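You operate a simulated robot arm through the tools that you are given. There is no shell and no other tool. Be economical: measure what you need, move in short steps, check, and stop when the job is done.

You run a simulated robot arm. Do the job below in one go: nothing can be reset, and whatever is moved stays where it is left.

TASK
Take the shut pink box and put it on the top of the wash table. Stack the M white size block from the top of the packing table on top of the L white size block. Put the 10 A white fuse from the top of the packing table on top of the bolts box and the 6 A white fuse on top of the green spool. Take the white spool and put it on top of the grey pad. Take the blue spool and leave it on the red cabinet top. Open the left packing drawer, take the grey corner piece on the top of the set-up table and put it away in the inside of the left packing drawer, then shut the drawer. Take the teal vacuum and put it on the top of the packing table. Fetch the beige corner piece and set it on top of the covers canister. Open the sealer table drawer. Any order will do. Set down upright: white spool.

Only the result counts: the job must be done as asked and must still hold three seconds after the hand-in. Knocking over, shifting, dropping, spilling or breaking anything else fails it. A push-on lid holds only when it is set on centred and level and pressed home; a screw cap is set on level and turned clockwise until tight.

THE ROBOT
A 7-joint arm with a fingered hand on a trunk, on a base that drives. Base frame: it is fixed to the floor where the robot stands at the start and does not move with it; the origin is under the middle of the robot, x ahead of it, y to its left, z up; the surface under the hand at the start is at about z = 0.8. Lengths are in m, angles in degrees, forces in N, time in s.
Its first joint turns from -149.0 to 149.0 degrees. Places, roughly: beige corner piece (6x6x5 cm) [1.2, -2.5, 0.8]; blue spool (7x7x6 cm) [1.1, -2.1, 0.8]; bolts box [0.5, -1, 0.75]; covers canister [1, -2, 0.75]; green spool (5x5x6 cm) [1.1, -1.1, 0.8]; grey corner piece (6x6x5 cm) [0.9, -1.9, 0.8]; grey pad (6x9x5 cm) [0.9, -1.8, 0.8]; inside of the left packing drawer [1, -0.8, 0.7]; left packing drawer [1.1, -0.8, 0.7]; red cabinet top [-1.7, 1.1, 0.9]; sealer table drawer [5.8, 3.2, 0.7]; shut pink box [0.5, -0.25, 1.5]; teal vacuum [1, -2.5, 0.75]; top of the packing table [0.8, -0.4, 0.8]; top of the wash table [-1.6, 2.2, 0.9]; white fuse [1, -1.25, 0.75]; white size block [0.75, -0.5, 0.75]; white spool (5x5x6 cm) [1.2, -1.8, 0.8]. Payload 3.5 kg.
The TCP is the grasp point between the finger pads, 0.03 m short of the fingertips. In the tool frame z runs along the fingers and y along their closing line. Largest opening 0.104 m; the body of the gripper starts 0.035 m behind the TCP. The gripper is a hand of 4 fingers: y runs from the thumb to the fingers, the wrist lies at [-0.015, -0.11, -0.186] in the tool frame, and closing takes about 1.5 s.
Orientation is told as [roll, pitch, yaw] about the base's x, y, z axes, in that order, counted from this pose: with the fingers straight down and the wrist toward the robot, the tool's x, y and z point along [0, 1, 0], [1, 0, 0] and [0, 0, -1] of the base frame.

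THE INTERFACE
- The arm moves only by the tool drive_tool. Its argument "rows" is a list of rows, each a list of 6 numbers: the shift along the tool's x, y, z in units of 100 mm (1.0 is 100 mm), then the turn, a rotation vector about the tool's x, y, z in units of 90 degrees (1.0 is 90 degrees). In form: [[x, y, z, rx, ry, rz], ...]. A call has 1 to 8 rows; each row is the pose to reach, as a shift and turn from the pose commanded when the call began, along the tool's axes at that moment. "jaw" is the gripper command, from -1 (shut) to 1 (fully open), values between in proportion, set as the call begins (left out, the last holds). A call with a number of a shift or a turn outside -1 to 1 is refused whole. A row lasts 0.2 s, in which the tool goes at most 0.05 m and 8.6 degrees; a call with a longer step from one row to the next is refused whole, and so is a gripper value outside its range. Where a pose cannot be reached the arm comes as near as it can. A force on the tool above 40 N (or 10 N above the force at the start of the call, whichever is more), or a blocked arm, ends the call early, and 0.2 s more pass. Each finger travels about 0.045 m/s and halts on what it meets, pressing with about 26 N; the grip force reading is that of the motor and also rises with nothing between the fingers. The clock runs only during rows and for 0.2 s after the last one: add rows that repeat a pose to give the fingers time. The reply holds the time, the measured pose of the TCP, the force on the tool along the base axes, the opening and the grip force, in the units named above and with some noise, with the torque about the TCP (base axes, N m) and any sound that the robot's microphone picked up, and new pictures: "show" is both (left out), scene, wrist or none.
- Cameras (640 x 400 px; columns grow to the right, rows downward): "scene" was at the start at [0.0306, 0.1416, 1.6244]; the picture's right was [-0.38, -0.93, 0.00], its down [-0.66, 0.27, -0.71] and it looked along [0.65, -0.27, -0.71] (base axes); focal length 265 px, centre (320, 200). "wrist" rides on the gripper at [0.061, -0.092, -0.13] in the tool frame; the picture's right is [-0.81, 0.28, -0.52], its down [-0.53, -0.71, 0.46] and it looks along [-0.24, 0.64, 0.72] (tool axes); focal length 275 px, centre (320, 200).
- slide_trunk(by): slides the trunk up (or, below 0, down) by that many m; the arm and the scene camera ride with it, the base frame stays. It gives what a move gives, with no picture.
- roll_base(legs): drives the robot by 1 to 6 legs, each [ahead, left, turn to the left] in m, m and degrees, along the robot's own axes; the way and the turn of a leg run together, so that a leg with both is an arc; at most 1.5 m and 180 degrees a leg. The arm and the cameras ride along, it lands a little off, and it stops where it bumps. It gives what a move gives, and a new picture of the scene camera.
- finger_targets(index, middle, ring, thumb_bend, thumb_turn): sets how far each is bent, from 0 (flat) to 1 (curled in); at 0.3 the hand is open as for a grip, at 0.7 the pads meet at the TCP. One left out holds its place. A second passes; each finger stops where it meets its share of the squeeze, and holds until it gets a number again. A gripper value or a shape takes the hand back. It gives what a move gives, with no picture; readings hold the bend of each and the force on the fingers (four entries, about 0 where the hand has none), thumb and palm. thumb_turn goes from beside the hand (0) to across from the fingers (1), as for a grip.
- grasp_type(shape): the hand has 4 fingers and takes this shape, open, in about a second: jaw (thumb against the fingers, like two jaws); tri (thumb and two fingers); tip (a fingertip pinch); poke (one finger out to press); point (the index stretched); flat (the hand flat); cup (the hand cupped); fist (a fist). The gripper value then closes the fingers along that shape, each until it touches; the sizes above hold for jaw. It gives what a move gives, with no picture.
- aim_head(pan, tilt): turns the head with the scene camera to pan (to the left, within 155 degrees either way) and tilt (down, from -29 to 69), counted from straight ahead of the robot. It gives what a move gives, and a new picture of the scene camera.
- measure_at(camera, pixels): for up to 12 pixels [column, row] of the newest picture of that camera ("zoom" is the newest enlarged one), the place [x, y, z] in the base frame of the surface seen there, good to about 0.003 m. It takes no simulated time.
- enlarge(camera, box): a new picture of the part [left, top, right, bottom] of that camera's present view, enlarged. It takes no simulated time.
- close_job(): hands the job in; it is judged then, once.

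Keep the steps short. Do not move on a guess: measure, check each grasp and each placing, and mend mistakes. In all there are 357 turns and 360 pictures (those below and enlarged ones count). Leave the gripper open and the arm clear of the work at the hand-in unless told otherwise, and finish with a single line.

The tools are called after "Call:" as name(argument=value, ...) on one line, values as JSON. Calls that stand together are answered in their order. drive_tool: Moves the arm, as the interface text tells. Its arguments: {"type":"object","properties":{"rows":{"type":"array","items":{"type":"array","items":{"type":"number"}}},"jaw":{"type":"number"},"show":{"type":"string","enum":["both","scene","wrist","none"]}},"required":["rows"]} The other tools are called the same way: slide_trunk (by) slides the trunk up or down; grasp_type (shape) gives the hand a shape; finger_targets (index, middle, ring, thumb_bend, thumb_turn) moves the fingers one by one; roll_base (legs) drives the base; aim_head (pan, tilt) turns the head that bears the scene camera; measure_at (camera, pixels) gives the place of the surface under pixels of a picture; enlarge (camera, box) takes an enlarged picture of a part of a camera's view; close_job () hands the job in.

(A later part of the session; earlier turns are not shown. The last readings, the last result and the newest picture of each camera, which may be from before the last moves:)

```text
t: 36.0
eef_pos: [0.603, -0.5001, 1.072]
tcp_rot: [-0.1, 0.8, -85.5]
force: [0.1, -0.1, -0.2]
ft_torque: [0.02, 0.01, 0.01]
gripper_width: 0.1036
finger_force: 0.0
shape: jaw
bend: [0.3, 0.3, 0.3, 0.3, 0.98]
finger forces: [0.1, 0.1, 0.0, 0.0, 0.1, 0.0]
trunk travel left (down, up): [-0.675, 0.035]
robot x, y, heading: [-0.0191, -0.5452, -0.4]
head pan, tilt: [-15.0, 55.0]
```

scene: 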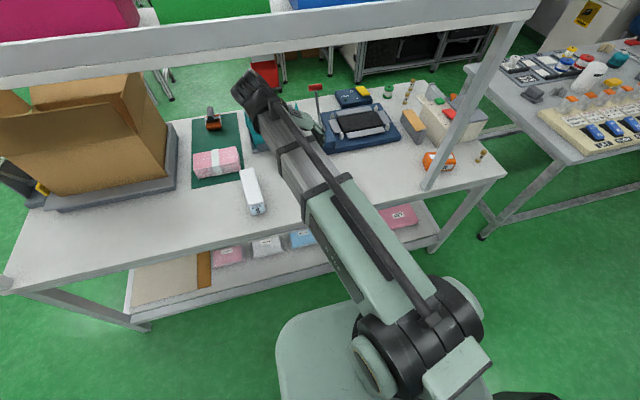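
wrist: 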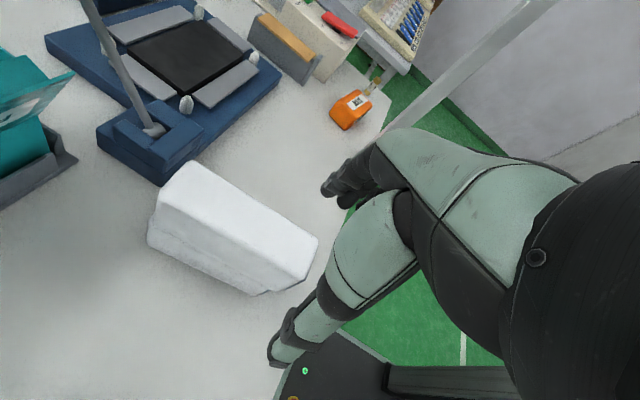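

M is on L. Now read the fuse labels: near (480,155) and (408,92).

Call:
enlarge(camera="scene", box=[375, 75, 435, 112])

Call:
enlarge(camera="scene", box=[415, 138, 495, 188])

```text
10.67 times, centred on (405, 94) of scene
```

zoom: 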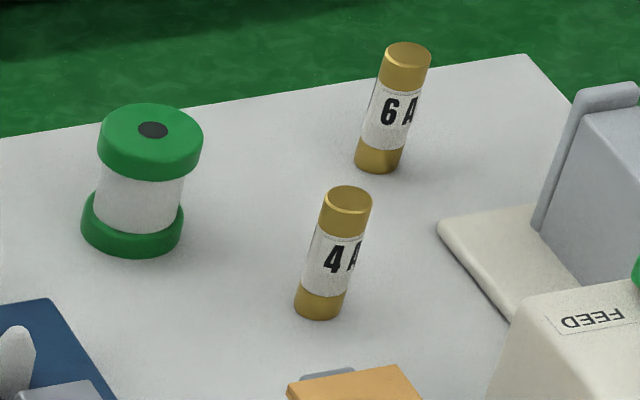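

```text
8.00 times, centred on (455, 163) of scene
```

zoom: 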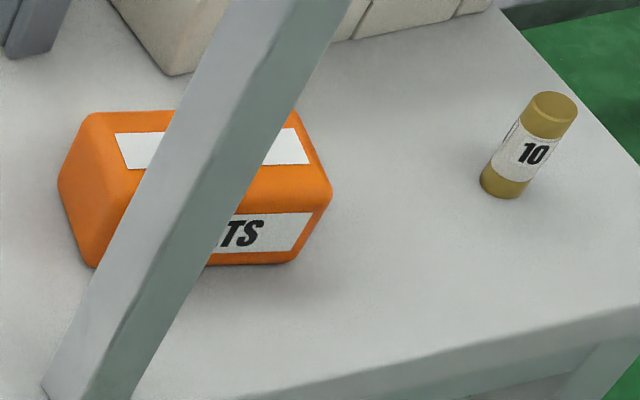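

6 A at far (1.107,−1.186), 10 A near (0.51,−1.245). Now I look at the set-up table's extent.

Call:
aim_head(pan=-50, tilt=35)

Call:
enlarge(camera="scene", box=[230, 80, 510, 255])

```text
t: 37.0
eef_pos: [0.6039, -0.4993, 1.0723]
tcp_rot: [0.0, 0.8, -85.5]
force: [-0.2, -0.4, -0.1]
ft_torque: [0.0, -0.02, 0.02]
gripper_width: 0.1037
finger_force: 0.0
shape: jaw
bend: [0.3, 0.3, 0.3, 0.3, 0.98]
finger forces: [0.1, 0.1, 0.0, 0.1, 0.0, 0.0]
trunk travel left (down, up): [-0.675, 0.035]
robot x, y, heading: [-0.0228, -0.5495, -0.5]
head pan, tilt: [-50.0, 35.0]
```

scene: 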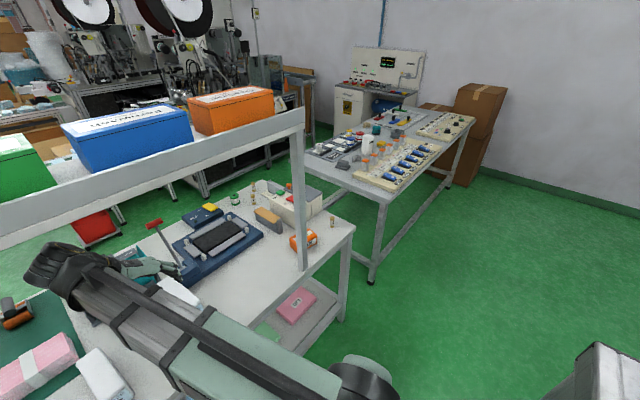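

```text
2.29 times, centred on (370, 168) of scene
```

zoom: 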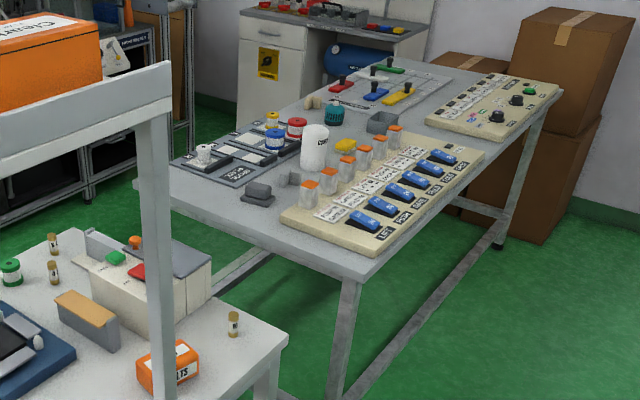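

Call:
measure_at(camera="zoom", pixels=[[370, 265], [140, 185], [555, 92], [205, 155], [258, 195], [274, 138], [272, 118], [313, 135], [334, 113], [314, 103], [180, 350], [233, 320]])

Call:
measure_at(camera="scene", pixels=[[372, 280], [455, 185], [205, 200], [340, 315], [300, 265], [320, 180], [240, 130], [350, 125]])

```text
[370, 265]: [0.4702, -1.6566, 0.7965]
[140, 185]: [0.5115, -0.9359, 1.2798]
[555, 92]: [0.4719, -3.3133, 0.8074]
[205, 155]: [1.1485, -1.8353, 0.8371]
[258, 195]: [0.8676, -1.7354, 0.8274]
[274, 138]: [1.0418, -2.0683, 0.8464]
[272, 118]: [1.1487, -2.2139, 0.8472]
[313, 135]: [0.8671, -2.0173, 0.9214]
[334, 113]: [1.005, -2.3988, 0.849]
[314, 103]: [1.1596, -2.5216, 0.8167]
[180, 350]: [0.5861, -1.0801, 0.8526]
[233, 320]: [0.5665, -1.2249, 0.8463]
```

```text
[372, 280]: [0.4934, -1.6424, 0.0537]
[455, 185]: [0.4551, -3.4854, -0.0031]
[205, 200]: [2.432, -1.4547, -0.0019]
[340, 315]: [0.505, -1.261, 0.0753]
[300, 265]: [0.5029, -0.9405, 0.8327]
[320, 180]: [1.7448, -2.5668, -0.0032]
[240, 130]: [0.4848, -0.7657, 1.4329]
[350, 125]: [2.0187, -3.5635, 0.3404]
```

Set-up table front edge is at x=0.47, y −1.65…−3.3. I back out of the shelf, then drive right.

Call:
roll_base(legs=[[-0.6, 0, 0], [0, -0.8, 0]])

Call:
drive_tool(rows=[[0, 0, 0, 0, 0, -0.094], [0, 0, 0, 0, 0, -0.188], [0, 0, 0, 0, 0, -0.282], [0, 0, 0, 0, 0, -0.376], [0, 0, 0, 0, 0, -0.47], [0, 0, 0, 0, 0, -0.564], [0, 0, 0, 0, 0, -0.658], [0, 0, 0, 0, 0, -0.75]], show="none")

Call:
drive_tool(rows=[[0, 0, 0, 0, 0, -0.094], [0, 0, 0, 0, 0, -0.188], [0, 0, 0, 0, 0, -0.282], [0, 0, 0, 0, 0, -0.376], [0, 0, 0, 0, 0, -0.47], [0, 0, 0, 0, 0, -0.55]], show="scene")

```text
t: 44.4
eef_pos: [0.0088, -1.2921, 1.0723]
tcp_rot: [-0.1, 0.8, -84.1]
force: [-0.9, 0.3, 0.8]
ft_torque: [0.0, 0.0, 0.01]
gripper_width: 0.1035
finger_force: 0.1
shape: jaw
bend: [0.3, 0.3, 0.3, 0.3, 0.98]
finger forces: [0.0, 0.0, 0.0, 0.0, 0.0, 0.1]
trunk travel left (down, up): [-0.675, 0.035]
robot x, y, heading: [-0.6119, -1.3591, 1.4]
head pan, tilt: [-50.0, 35.0]
```

scene: 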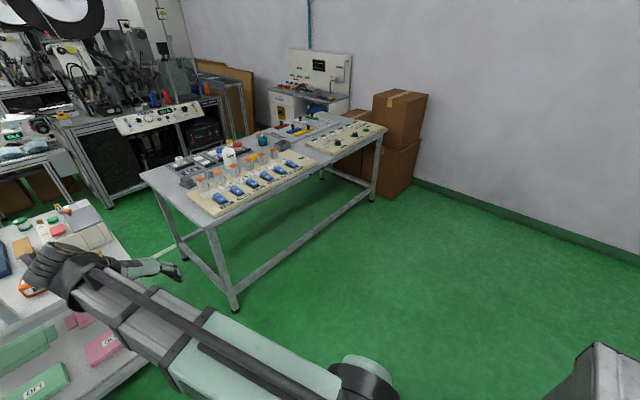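

```text
t: 46.2
eef_pos: [0.008, -1.2912, 1.073]
tcp_rot: [0.7, 0.4, -16.4]
force: [-0.5, 0.2, 0.4]
ft_torque: [0.01, 0.01, 0.03]
gripper_width: 0.104
finger_force: 0.1
shape: jaw
bend: [0.3, 0.3, 0.3, 0.3, 0.98]
finger forces: [0.0, 0.1, 0.0, 0.0, 0.0, 0.1]
trunk travel left (down, up): [-0.675, 0.035]
robot x, y, heading: [-0.6117, -1.3573, 1.4]
head pan, tilt: [-50.0, 35.0]
```

```text
t: 47.6
eef_pos: [0.0084, -1.2912, 1.0709]
tcp_rot: [0.8, -0.2, 33.1]
force: [-0.8, 0.4, 0.2]
ft_torque: [0.04, 0.03, 0.05]
gripper_width: 0.1033
finger_force: 0.0
shape: jaw
bend: [0.3, 0.3, 0.3, 0.3, 0.98]
finger forces: [0.1, 0.0, 0.1, 0.1, 0.0, 0.0]
trunk travel left (down, up): [-0.675, 0.035]
robot x, y, heading: [-0.6103, -1.358, 1.1]
head pan, tilt: [-50.0, 35.0]
```

scene: 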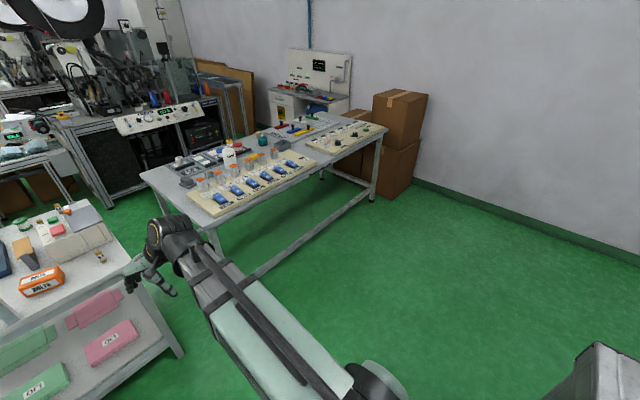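

Drive forward so the fuse and bolts box are in reach.

Call:
roll_base(legs=[[0.47, -0.05, -1]])

Call:
aim_head(pan=15, tilt=45)

Call:
enlarge(camera="scene", box=[200, 60, 440, 210])

```text
t: 50.4
eef_pos: [0.4799, -1.3361, 1.0712]
tcp_rot: [0.8, -0.1, 32.9]
force: [0.0, 0.0, -0.4]
ft_torque: [0.0, 0.05, 0.01]
gripper_width: 0.1037
finger_force: 0.0
shape: jaw
bend: [0.3, 0.3, 0.3, 0.3, 0.98]
finger forces: [0.0, 0.0, 0.0, 0.0, 0.0, 0.0]
trunk travel left (down, up): [-0.675, 0.035]
robot x, y, heading: [-0.1398, -1.402, 0.9]
head pan, tilt: [-50.0, 35.0]
```

scene: 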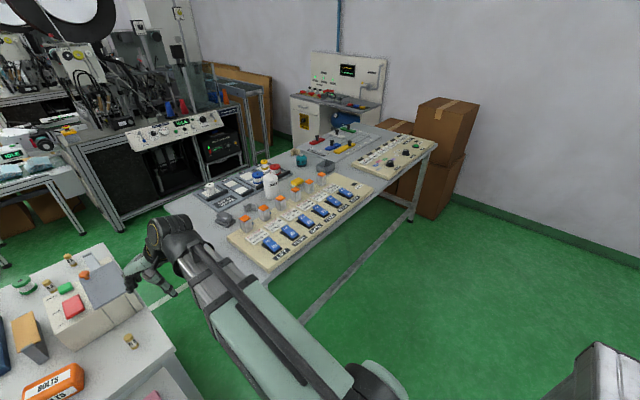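

```text
t: 51.8
eef_pos: [0.4801, -1.3359, 1.0709]
tcp_rot: [0.8, -0.2, 32.9]
force: [0.3, -0.3, 0.6]
ft_torque: [0.01, -0.03, 0.0]
gripper_width: 0.1037
finger_force: 0.1
shape: jaw
bend: [0.3, 0.3, 0.3, 0.3, 0.98]
finger forces: [0.0, 0.0, 0.1, 0.0, 0.1, 0.0]
trunk travel left (down, up): [-0.675, 0.035]
robot x, y, heading: [-0.1397, -1.3989, 0.6]
head pan, tilt: [15.0, 45.0]
```

scene: 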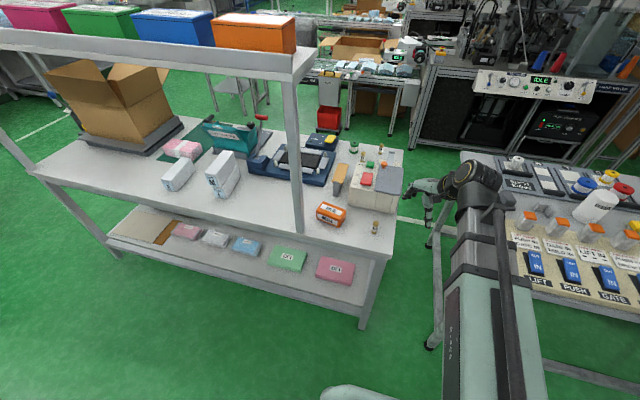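

```text
2.67 times, centred on (320, 135) of scene
```

zoom: 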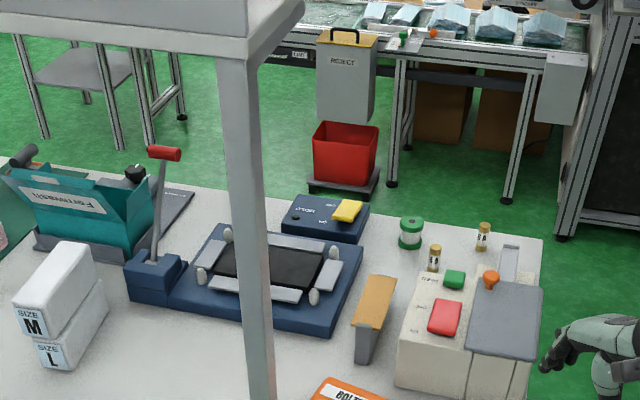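

Call:
enlarge(camera="scene", box=[300, 190, 404, 255])

Call:
measure_at(camera="scene", pixels=[[375, 223], [376, 221], [375, 233], [320, 202], [345, 206], [318, 214], [343, 219], [331, 207], [330, 219], [355, 145], [376, 149], [354, 150]])

```text
6.15 times, centred on (352, 222) of scene
```

zoom: 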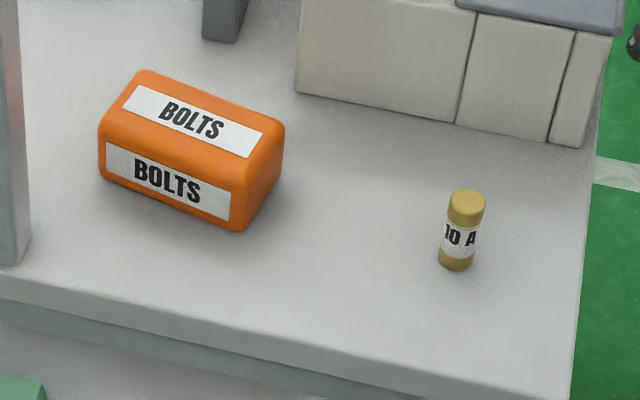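

```text
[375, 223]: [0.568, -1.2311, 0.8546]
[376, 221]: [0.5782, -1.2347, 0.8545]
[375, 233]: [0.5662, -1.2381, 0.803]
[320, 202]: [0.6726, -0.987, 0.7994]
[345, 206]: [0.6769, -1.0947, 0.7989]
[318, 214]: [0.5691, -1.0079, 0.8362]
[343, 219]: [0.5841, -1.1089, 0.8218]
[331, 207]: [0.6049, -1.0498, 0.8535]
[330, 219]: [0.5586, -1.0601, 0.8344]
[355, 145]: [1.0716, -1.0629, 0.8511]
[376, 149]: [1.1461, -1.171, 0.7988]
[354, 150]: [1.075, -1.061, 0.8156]
```

Call:
measure_at(camera="zoom", pixels=[[190, 110], [140, 85], [255, 125], [130, 100], [240, 150], [195, 130], [466, 196], [466, 205], [455, 262], [10, 250], [25, 100]])

```text
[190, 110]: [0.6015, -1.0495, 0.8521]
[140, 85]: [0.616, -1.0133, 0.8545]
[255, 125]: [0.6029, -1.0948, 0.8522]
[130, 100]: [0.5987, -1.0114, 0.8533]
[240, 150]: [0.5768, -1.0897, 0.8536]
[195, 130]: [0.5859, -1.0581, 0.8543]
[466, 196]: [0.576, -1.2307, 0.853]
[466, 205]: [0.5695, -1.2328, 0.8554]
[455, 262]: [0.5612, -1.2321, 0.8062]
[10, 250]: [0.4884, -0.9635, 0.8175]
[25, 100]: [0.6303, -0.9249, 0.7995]
```

Fuse axis (0.571,−1.232), top 0.855; box top centre (0.597,−1.052), z 0.854. Move above the fuse.

Call:
drive_tool(rows=[[0.1, 0.35, 0, 0, 0, 0], [0.2, 0.75, 0.1, 0, 0, 0], [0.38, 1.0, 0.3, 0, 0, 0], [0.38, 1.0, 0.7, 0, 0, 0], [0.38, 1.0, 0.9, 0, 0, 0]], show="none")

Call:
drive_tool(rows=[[0, 0.2, 0, 0, 0, 0], [0, 0.33, 0, 0, 0, 0], [0, 0.33, 0.3, 0, 0, 0]], show="both")

```text
t: 53.0
eef_pos: [0.544, -1.2477, 0.984]
tcp_rot: [0.9, -0.4, 32.8]
force: [-0.6, -0.3, -0.6]
ft_torque: [0.0, 0.0, 0.02]
gripper_width: 0.1038
finger_force: 0.0
shape: jaw
bend: [0.3, 0.3, 0.3, 0.3, 0.98]
finger forces: [0.0, 0.0, 0.0, 0.0, 0.1, 0.1]
trunk travel left (down, up): [-0.675, 0.035]
robot x, y, heading: [-0.1398, -1.3986, 0.9]
head pan, tilt: [15.0, 45.0]
```

```text
t: 53.8
eef_pos: [0.5726, -1.2308, 0.9537]
tcp_rot: [0.8, -0.3, 32.8]
force: [0.1, -0.2, -0.6]
ft_torque: [0.0, 0.0, 0.01]
gripper_width: 0.1038
finger_force: 0.1
shape: jaw
bend: [0.3, 0.3, 0.3, 0.3, 0.98]
finger forces: [0.0, 0.1, 0.0, 0.1, 0.1, 0.0]
trunk travel left (down, up): [-0.675, 0.035]
robot x, y, heading: [-0.1417, -1.3954, 0.7]
head pan, tilt: [15.0, 45.0]
```

scene: 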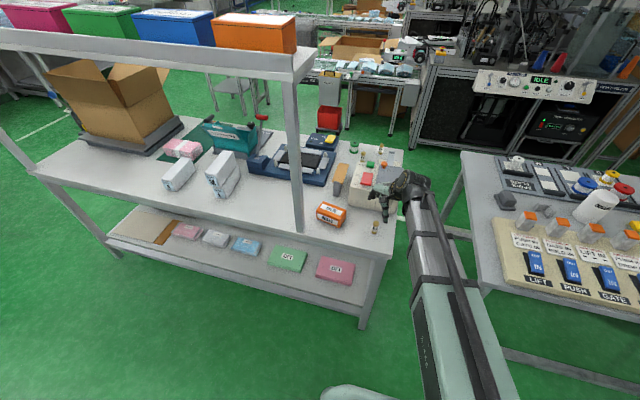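
wrist: 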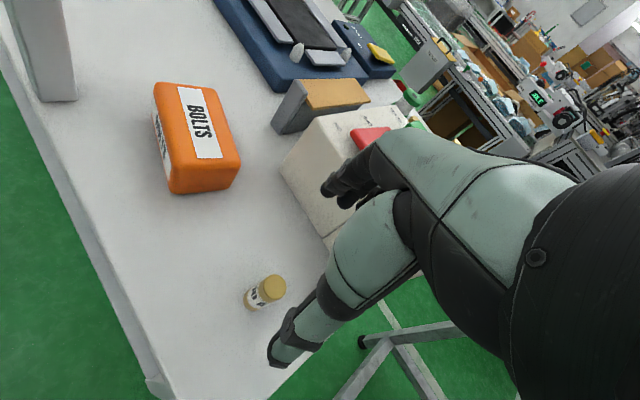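

Call:
measure_at(camera="wrist", pixels=[[283, 168], [322, 235], [320, 120], [272, 285], [268, 300], [305, 205], [300, 150], [345, 110]])

Call:
enlarge(camera="scene", box=[340, 140, 440, 240])

```text
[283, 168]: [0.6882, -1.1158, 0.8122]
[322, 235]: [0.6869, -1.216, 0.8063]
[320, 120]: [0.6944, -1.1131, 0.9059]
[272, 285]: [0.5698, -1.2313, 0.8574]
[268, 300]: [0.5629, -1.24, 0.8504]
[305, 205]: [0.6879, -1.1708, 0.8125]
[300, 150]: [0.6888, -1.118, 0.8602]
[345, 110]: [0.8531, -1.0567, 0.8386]
```

```text
4.00 times, centred on (390, 190) of scene
```

zoom: 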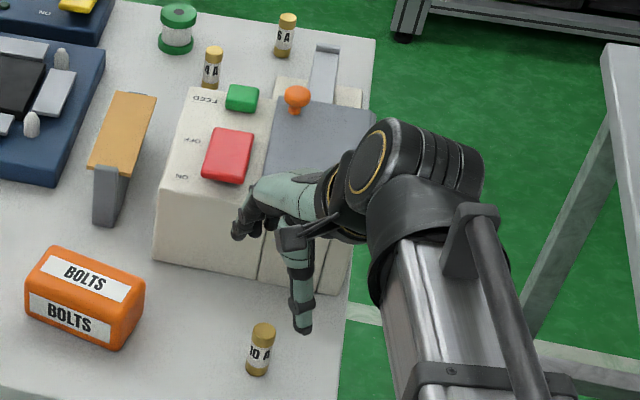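

Cream box face at x=0.688 is near the fingers. I turn the hand to yaw 90 (wrist to the right) so closing runs along y.

Call:
drive_tool(rows=[[0, 0, 0, 0, 0, -0.09], [0, 0, 0, 0, 0, -0.18], [0, 0, 0, 0, 0, -0.27], [0, 0, 0, 0, 0, -0.36], [0, 0, 0, 0, 0, -0.45], [0, 0, 0, 0, 0, -0.54], [0, 0, 0, 0, 0, -0.63]], show="both")

```text
t: 55.4
eef_pos: [0.5706, -1.2313, 0.9512]
tcp_rot: [0.3, -0.8, 89.7]
force: [-0.1, 0.0, -1.1]
ft_torque: [-0.02, -0.03, -0.02]
gripper_width: 0.1036
finger_force: 0.1
shape: jaw
bend: [0.3, 0.3, 0.3, 0.3, 0.98]
finger forces: [0.1, 0.0, 0.0, 0.0, 0.1, 0.0]
trunk travel left (down, up): [-0.675, 0.035]
robot x, y, heading: [-0.1379, -1.4002, 0.9]
head pan, tilt: [15.0, 45.0]
```

scene: 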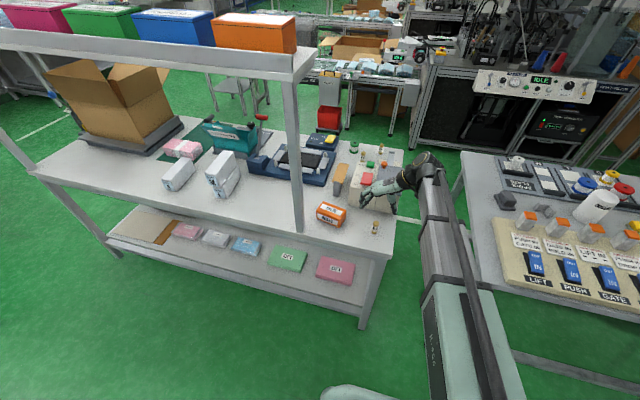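
wrist: 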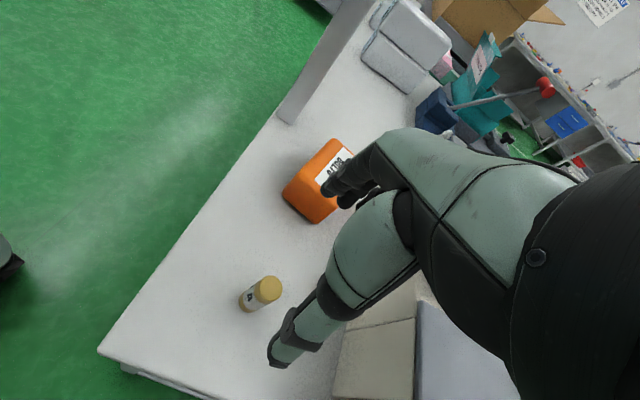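

Call:
drive_tool(rows=[[0, 0, 0.3, 0, 0, 0], [0, 0, 0.6, 0, 0, 0]], show="both")

Call:
enlarge(camera="scene", box=[310, 150, 450, 240])

```text
t: 56.0
eef_pos: [0.5705, -1.2294, 0.8924]
tcp_rot: [0.4, -0.8, 89.6]
force: [0.5, -1.1, 0.6]
ft_torque: [-0.03, 0.03, -0.02]
gripper_width: 0.1033
finger_force: 0.1
shape: jaw
bend: [0.3, 0.3, 0.3, 0.3, 0.98]
finger forces: [0.1, 0.0, 0.0, 0.1, 0.1, 0.0]
trunk travel left (down, up): [-0.675, 0.035]
robot x, y, heading: [-0.1389, -1.4007, 0.9]
head pan, tilt: [15.0, 45.0]
```

scene: 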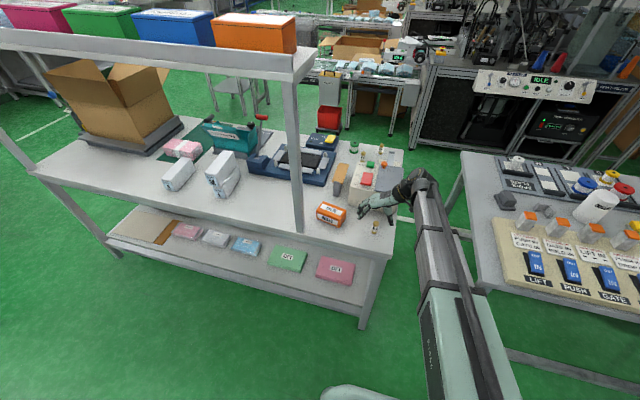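
wrist: 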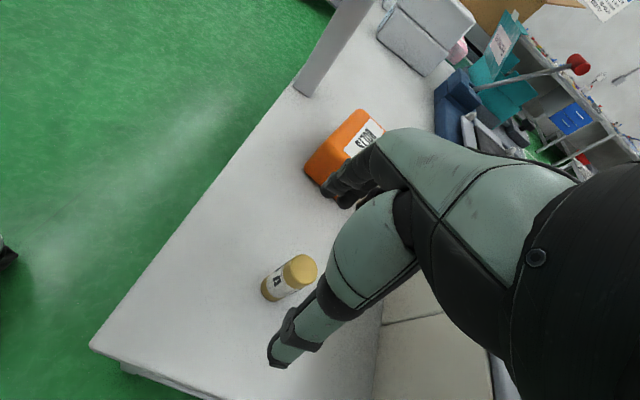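

```text
4.44 times, centred on (380, 195) of scene
```

zoom: 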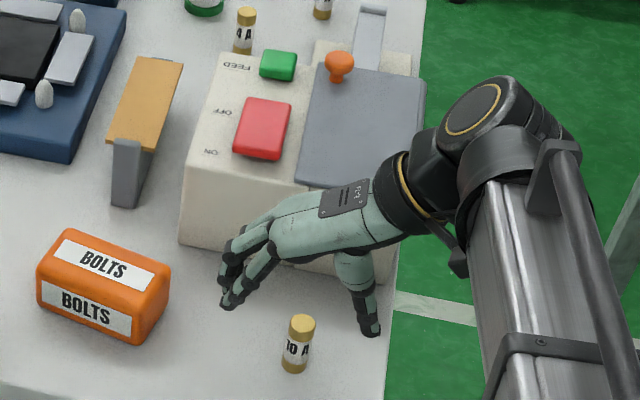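

Call:
drive_tool(rows=[[0, 0, 0.25, 0, 0, 0], [0, 0, 0.45, 0, 0, 0], [0, 0, 0.53, 0, 0, 0]], show="both")

Call:
enlarge(camera="scene", box=[310, 150, 450, 240])

```text
t: 56.8
eef_pos: [0.5688, -1.229, 0.8384]
tcp_rot: [0.2, -0.8, 89.6]
force: [-0.4, -1.1, -0.3]
ft_torque: [0.03, -0.02, 0.03]
gripper_width: 0.1037
finger_force: 0.0
shape: jaw
bend: [0.3, 0.3, 0.3, 0.3, 0.98]
finger forces: [0.1, 0.1, 0.1, 0.0, 0.1, 0.0]
trunk travel left (down, up): [-0.675, 0.035]
robot x, y, heading: [-0.1405, -1.4003, 0.7]
head pan, tilt: [15.0, 45.0]
```

scene: 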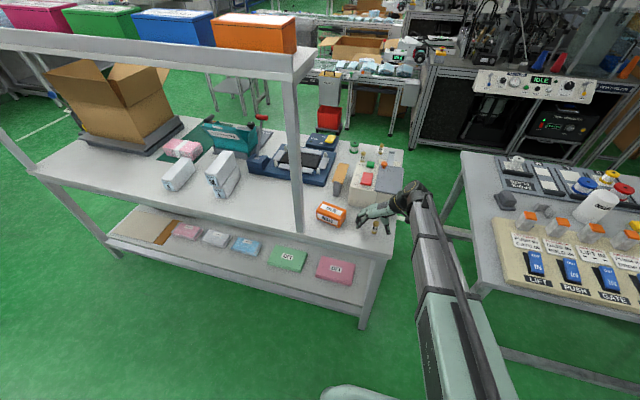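
wrist: 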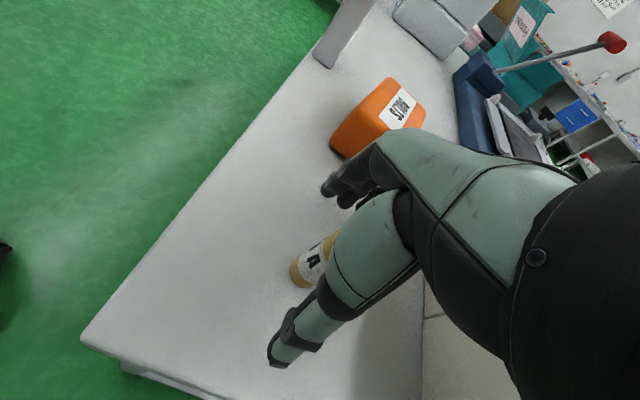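

```text
4.44 times, centred on (380, 195) of scene
```

zoom: 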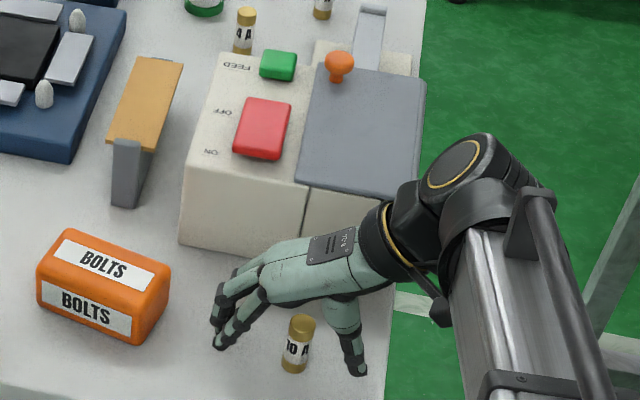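

Call:
drive_tool(rows=[[0, 0, 0, 0, 0, 0], [0, 0, 0, 0, 0, 0], [0, 0, 0, 0, 0, 0], [0, 0, 0, 0, 0, 0], [0, 0, 0, 0, 0, 0], [0, 0, 0, 0, 0, 0], [0, 0, 0, 0, 0, 0]], jaw=-1, show="wrist")

Call:
drive_tool(rows=[[0, 0, -0.3, 0, 0, 0], [0, 0, -0.6, 0, 0, 0]], show="both")

Call:
enlarge(camera="scene", box=[310, 150, 450, 240])

```text
t: 58.4
eef_pos: [0.5691, -1.2292, 0.8393]
tcp_rot: [0.2, -0.8, 89.5]
force: [-0.4, -0.1, 0.2]
ft_torque: [0.0, 0.02, 0.04]
gripper_width: 0.0131
finger_force: 26.1
shape: jaw
bend: [0.72, 0.62, 0.7, 0.75, 1.0]
finger forces: [12.2, 8.9, 0.0, 0.0, 21.2, 0.1]
trunk travel left (down, up): [-0.675, 0.035]
robot x, y, heading: [-0.141, -1.4003, 0.8]
head pan, tilt: [15.0, 45.0]
```

wrist: 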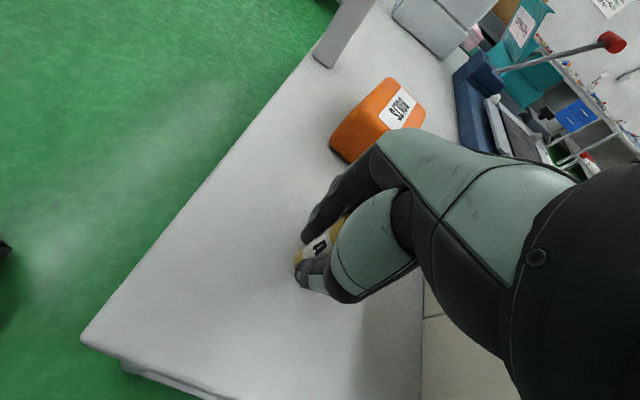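

```text
t: 59.0
eef_pos: [0.5688, -1.2305, 0.8993]
tcp_rot: [0.1, -0.8, 89.5]
force: [-0.2, 0.5, 0.6]
ft_torque: [-0.01, 0.01, 0.01]
gripper_width: 0.0127
finger_force: 25.9
shape: jaw
bend: [0.72, 0.62, 0.7, 0.75, 1.0]
finger forces: [12.1, 8.9, 0.1, 0.0, 21.2, 0.1]
trunk travel left (down, up): [-0.675, 0.035]
robot x, y, heading: [-0.1359, -1.3925, 1.0]
head pan, tilt: [15.0, 45.0]
```

scene: 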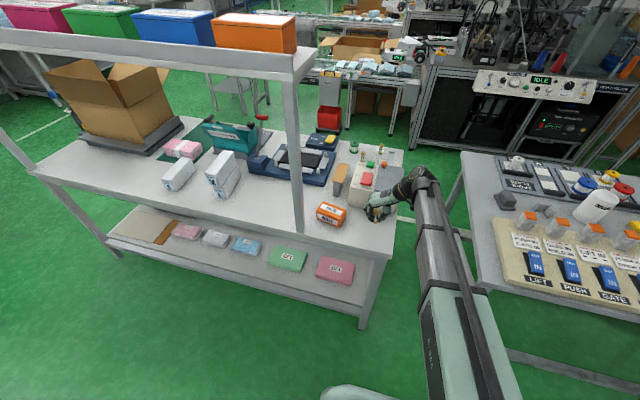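
wrist: 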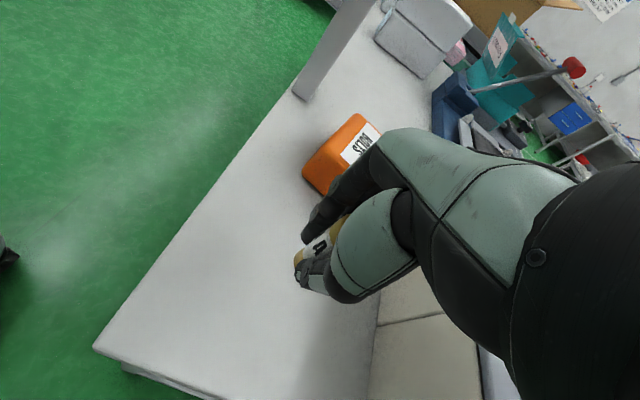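

```text
4.44 times, centred on (380, 195) of scene
```

zoom: 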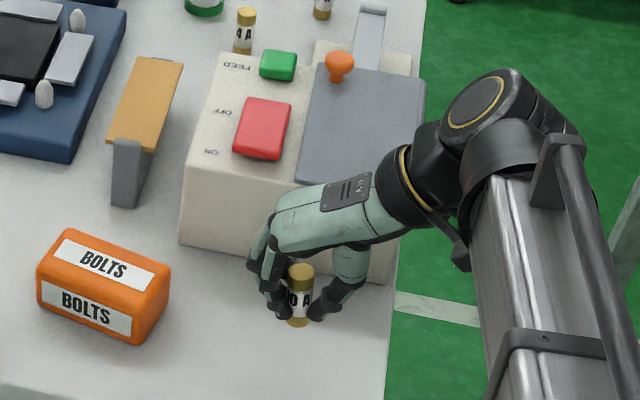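

Fuse held upright. Carry it over the bolts box.

Call:
drive_tool(rows=[[0, 0, -0.4, 0, 0, 0], [-0.1, 0.3, -0.45, 0, 0, 0], [-0.2, 0.65, -0.45, 0, 0, 0], [-0.28, 1.0, -0.45, 0, 0, 0]], show="none")

Call:
drive_tool(rows=[[0, 0.4, 0, 0, 0, 0], [0, 0.78, 0, 0, 0, 0], [0, 0.78, 0.2, 0, 0, 0]], show="both")

Call:
enlarge(camera="scene", box=[290, 150, 430, 240])

```text
t: 60.0
eef_pos: [0.6002, -1.1328, 0.9477]
tcp_rot: [0.2, -0.8, 89.4]
force: [-0.7, -0.5, -0.6]
ft_torque: [0.02, 0.01, 0.03]
gripper_width: 0.0129
finger_force: 26.2
shape: jaw
bend: [0.72, 0.62, 0.7, 0.75, 1.0]
finger forces: [12.4, 9.1, 0.1, 0.1, 21.3, 0.1]
trunk travel left (down, up): [-0.675, 0.035]
robot x, y, heading: [-0.1413, -1.3999, 1.0]
head pan, tilt: [15.0, 45.0]
```

```text
t: 60.8
eef_pos: [0.6004, -1.0543, 0.9273]
tcp_rot: [0.3, -0.8, 89.5]
force: [-0.1, 0.5, -0.9]
ft_torque: [0.01, 0.04, -0.01]
gripper_width: 0.0129
finger_force: 25.9
shape: jaw
bend: [0.72, 0.62, 0.7, 0.75, 1.0]
finger forces: [12.5, 9.2, 0.0, 0.1, 21.4, 0.0]
trunk travel left (down, up): [-0.675, 0.035]
robot x, y, heading: [-0.1384, -1.4001, 0.8]
head pan, tilt: [15.0, 45.0]
```

scene: 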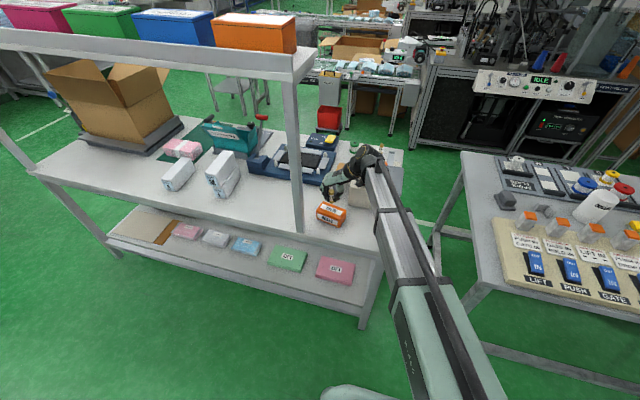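
wrist: 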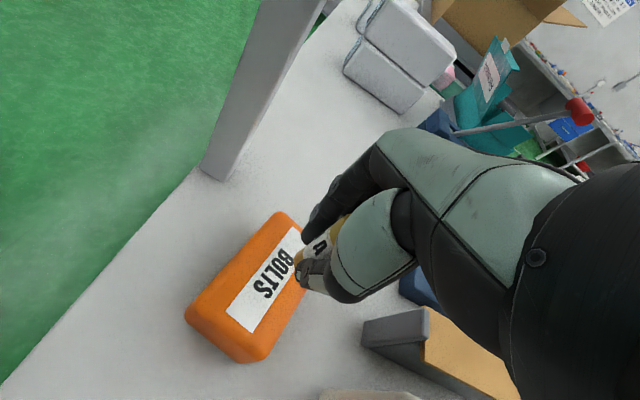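

```text
4.44 times, centred on (360, 195) of scene
```

zoom: 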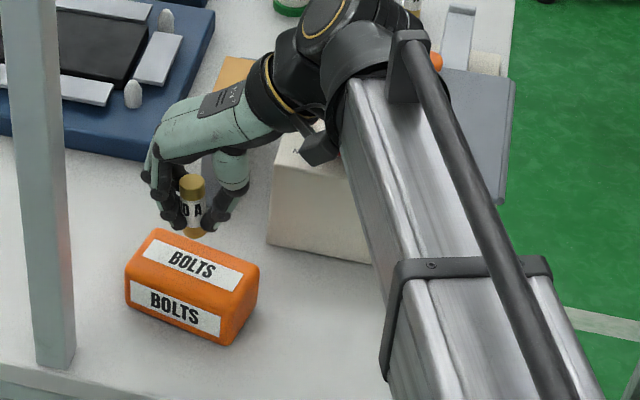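

Call:
measure_at(camera="zoom", pixels=[[191, 181], [193, 232], [193, 212], [190, 262], [160, 240]])

```text
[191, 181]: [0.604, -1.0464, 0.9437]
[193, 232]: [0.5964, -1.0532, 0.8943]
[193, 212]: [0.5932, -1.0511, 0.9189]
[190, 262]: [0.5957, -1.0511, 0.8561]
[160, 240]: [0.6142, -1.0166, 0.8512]
```

Fuse bottom ~0.888, box top 0.854. Lower ~32 mm.

Call:
drive_tool(rows=[[0.06, 0, 0.15, 0, 0, 0], [0.06, 0, 0.27, 0, 0, 0], [0.06, 0, 0.31, 0, 0, 0]], show="none")

Call:
enlarge(camera="scene", box=[290, 150, 430, 240])

```text
t: 61.5
eef_pos: [0.5946, -1.0535, 0.8981]
tcp_rot: [0.1, -0.8, 89.5]
force: [0.4, -0.3, -0.8]
ft_torque: [0.03, -0.03, -0.03]
gripper_width: 0.0129
finger_force: 25.9
shape: jaw
bend: [0.72, 0.62, 0.7, 0.75, 1.0]
finger forces: [12.4, 9.3, 0.0, 0.1, 21.2, 0.1]
trunk travel left (down, up): [-0.675, 0.035]
robot x, y, heading: [-0.1415, -1.3995, 0.7]
head pan, tilt: [15.0, 45.0]
```

```text
4.44 times, centred on (360, 195) of scene
```

zoom: 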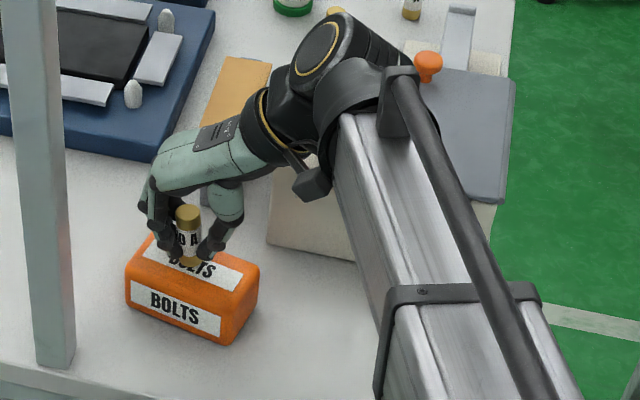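

Call:
drive_tool(rows=[[0, 0, 0.02, 0, 0, 0], [0, 0, 0.04, 0, 0, 0], [0, 0, 0.04, 0, 0, 0]], show="none")

```text
t: 62.4
eef_pos: [0.5939, -1.0525, 0.8942]
tcp_rot: [0.2, -0.8, 89.6]
force: [0.5, 0.7, 8.3]
ft_torque: [0.05, -0.05, 0.01]
gripper_width: 0.0131
finger_force: 25.9
shape: jaw
bend: [0.72, 0.62, 0.7, 0.75, 1.0]
finger forces: [12.7, 10.3, 0.0, 0.0, 23.3, 0.1]
trunk travel left (down, up): [-0.675, 0.035]
robot x, y, heading: [-0.1433, -1.4001, 1.0]
head pan, tilt: [15.0, 45.0]
```

Contact (8 N). Open.

Call:
drive_tool(rows=[[0, 0, -0.005, 0, 0, 0], [0, 0, -0.005, 0, 0, 0], [0, 0, -0.005, 0, 0, 0], [0, 0, -0.005, 0, 0, 0], [0, 0, -0.005, 0, 0, 0], [0, 0, -0.005, 0, 0, 0]], jaw=0.7, show="none")

Call:
enlarge(camera="scene", box=[290, 150, 430, 240])

```text
t: 63.8
eef_pos: [0.594, -1.052, 0.8915]
tcp_rot: [0.3, -0.9, 89.5]
force: [-0.2, -0.2, 0.6]
ft_torque: [0.03, 0.0, 0.0]
gripper_width: 0.0883
finger_force: 0.1
shape: jaw
bend: [0.27, 0.33, 0.31, 0.44, 0.99]
finger forces: [0.0, 0.0, 0.0, 0.0, 0.0, 0.1]
trunk travel left (down, up): [-0.675, 0.035]
robot x, y, heading: [-0.1393, -1.3981, 0.8]
head pan, tilt: [15.0, 45.0]
```

```text
4.44 times, centred on (360, 195) of scene
```

zoom: 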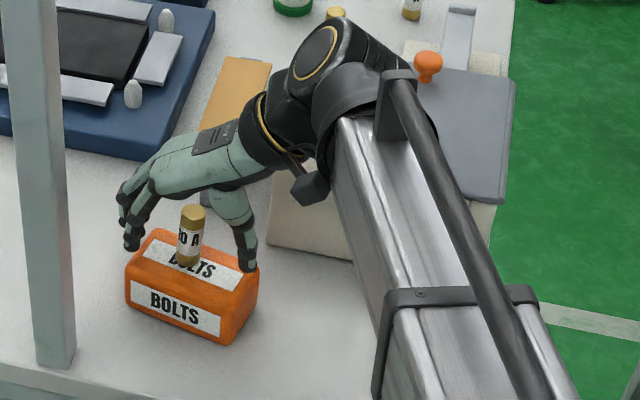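

Fuse stands on the bolts box. Raise straight up, then survey the far side.

Call:
drive_tool(rows=[[0, 0, -0.25, 0, 0, 0], [0, 0, -0.6, 0, 0, 0], [0, 0, -1.0, 0, 0, 0]], show="none")

Call:
drive_tool(rows=[[0.1, -0.4, -0.2, 0, 0, 0], [0.3, -0.8, -0.4, 0, 0, 0]], jaw=1, show="none")

Call:
aim_head(pan=10, tilt=25)

Call:
enlarge(camera="scene", box=[290, 180, 400, 260])

```text
t: 64.5
eef_pos: [0.5955, -1.0537, 0.9949]
tcp_rot: [0.4, -0.7, 89.5]
force: [-0.3, 0.0, -0.7]
ft_torque: [0.01, 0.0, 0.03]
gripper_width: 0.088
finger_force: 0.0
shape: jaw
bend: [0.27, 0.33, 0.31, 0.44, 0.99]
finger forces: [0.1, 0.1, 0.1, 0.0, 0.0, 0.0]
trunk travel left (down, up): [-0.675, 0.035]
robot x, y, heading: [-0.1418, -1.3985, 0.9]
head pan, tilt: [15.0, 45.0]
```

```text
t: 65.2
eef_pos: [0.5655, -1.1356, 1.0353]
tcp_rot: [0.2, -0.7, 89.7]
force: [-0.1, -0.4, 1.3]
ft_torque: [-0.04, 0.01, 0.01]
gripper_width: 0.1038
finger_force: 0.0
shape: jaw
bend: [0.3, 0.3, 0.3, 0.3, 0.98]
finger forces: [0.0, 0.0, 0.1, 0.1, 0.1, 0.0]
trunk travel left (down, up): [-0.675, 0.035]
robot x, y, heading: [-0.1385, -1.3962, 1.0]
head pan, tilt: [15.0, 45.0]
```

```text
t: 66.0
eef_pos: [0.5664, -1.134, 1.0336]
tcp_rot: [0.3, -0.7, 89.5]
force: [0.4, 0.9, 0.4]
ft_torque: [-0.01, 0.02, 0.01]
gripper_width: 0.1037
finger_force: 0.1
shape: jaw
bend: [0.3, 0.3, 0.3, 0.3, 0.98]
finger forces: [0.0, 0.0, 0.1, 0.0, 0.1, 0.1]
trunk travel left (down, up): [-0.675, 0.035]
robot x, y, heading: [-0.1381, -1.3959, 0.9]
head pan, tilt: [10.0, 25.0]
```

scene: 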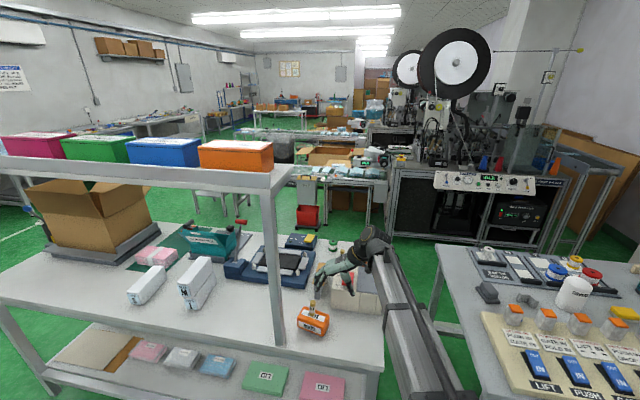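

```text
5.00 times, centred on (345, 220) of scene
```

zoom: 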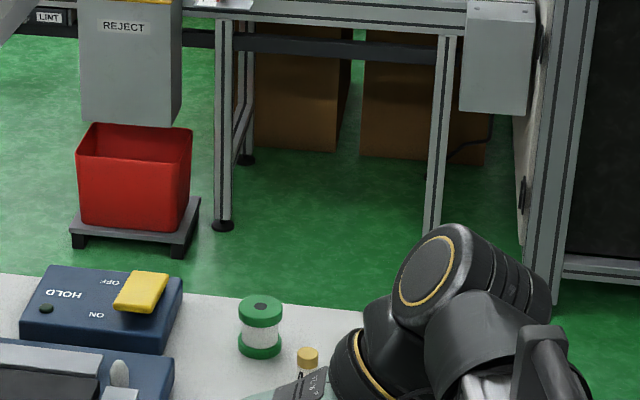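

Call:
measure_at(camera="zoom", pixels=[[75, 245], [225, 225], [195, 245], [525, 250], [560, 300], [470, 110], [435, 230]])

Call:
measure_at(camera="scene", pixels=[[395, 233], [545, 248], [205, 205], [60, 235], [240, 212], [535, 262], [560, 254], [445, 305]])

```text
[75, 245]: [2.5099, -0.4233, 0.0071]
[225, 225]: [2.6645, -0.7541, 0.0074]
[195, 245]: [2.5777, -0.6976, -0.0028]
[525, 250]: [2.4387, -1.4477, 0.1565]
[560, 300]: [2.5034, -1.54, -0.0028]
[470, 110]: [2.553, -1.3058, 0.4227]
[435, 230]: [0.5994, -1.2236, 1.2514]
```

```text
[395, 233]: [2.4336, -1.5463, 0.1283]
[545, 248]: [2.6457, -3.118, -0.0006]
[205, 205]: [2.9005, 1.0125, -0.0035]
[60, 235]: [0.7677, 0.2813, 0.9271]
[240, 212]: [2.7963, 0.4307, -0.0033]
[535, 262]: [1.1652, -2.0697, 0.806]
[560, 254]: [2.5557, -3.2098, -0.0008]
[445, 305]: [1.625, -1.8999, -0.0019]
```

Far-side corridor is free (x 1.3…2.4). First I do the pink box from the front: back out and drive left.

Call:
roll_base(legs=[[-0.65, 0, 0], [0, 1.2, 0]])

Call:
aim_head(pan=0, tilt=20)

Call:
enlarge(camera="scene", box=[240, 120, 480, 270])

```text
t: 75.2
eef_pos: [-0.041, 0.0086, 1.0349]
tcp_rot: [0.2, -0.7, 86.4]
force: [-0.5, -0.3, 0.2]
ft_torque: [-0.03, 0.02, -0.03]
gripper_width: 0.1038
finger_force: 0.0
shape: jaw
bend: [0.3, 0.3, 0.3, 0.3, 0.98]
finger forces: [0.0, 0.1, 0.1, 0.0, 0.1, 0.1]
trunk travel left (down, up): [-0.675, 0.035]
robot x, y, heading: [-0.7608, -0.221, -2.1]
head pan, tilt: [10.0, 25.0]
```

scene: 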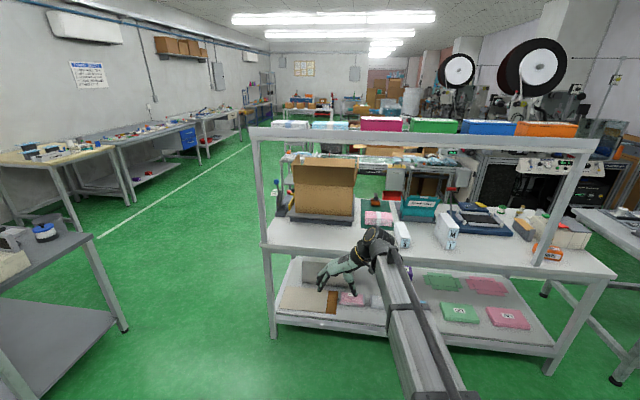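

```text
t: 75.9
eef_pos: [-0.0413, -0.0013, 1.036]
tcp_rot: [0.3, -1.1, 86.4]
force: [0.5, -0.4, -0.3]
ft_torque: [-0.02, 0.01, -0.01]
gripper_width: 0.1037
finger_force: 0.1
shape: jaw
bend: [0.3, 0.3, 0.3, 0.3, 0.98]
finger forces: [0.1, 0.1, 0.0, 0.1, 0.0, 0.0]
trunk travel left (down, up): [-0.675, 0.035]
robot x, y, heading: [-0.7613, -0.2179, -2.2]
head pan, tilt: [0.0, 20.0]
```

scene: 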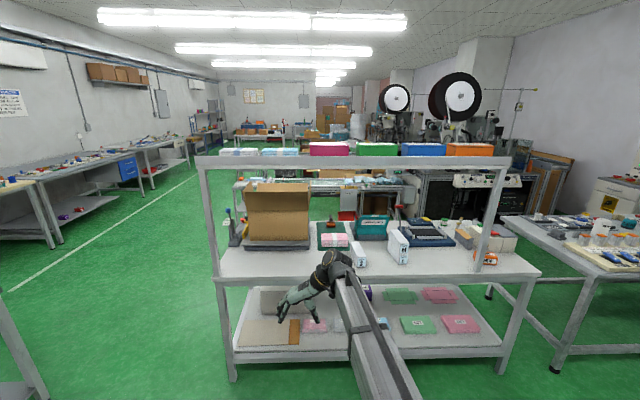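

```text
2.67 times, centred on (360, 195) of scene
```

zoom: 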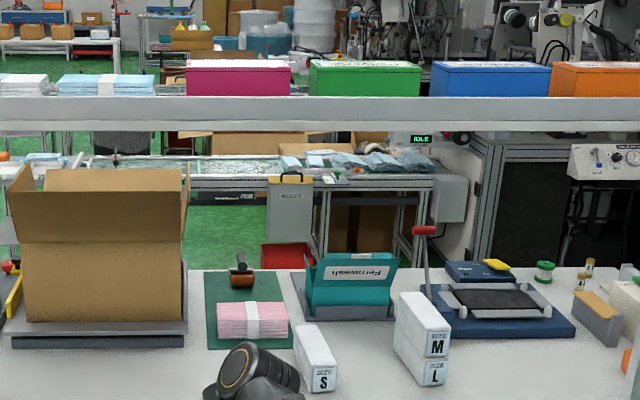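

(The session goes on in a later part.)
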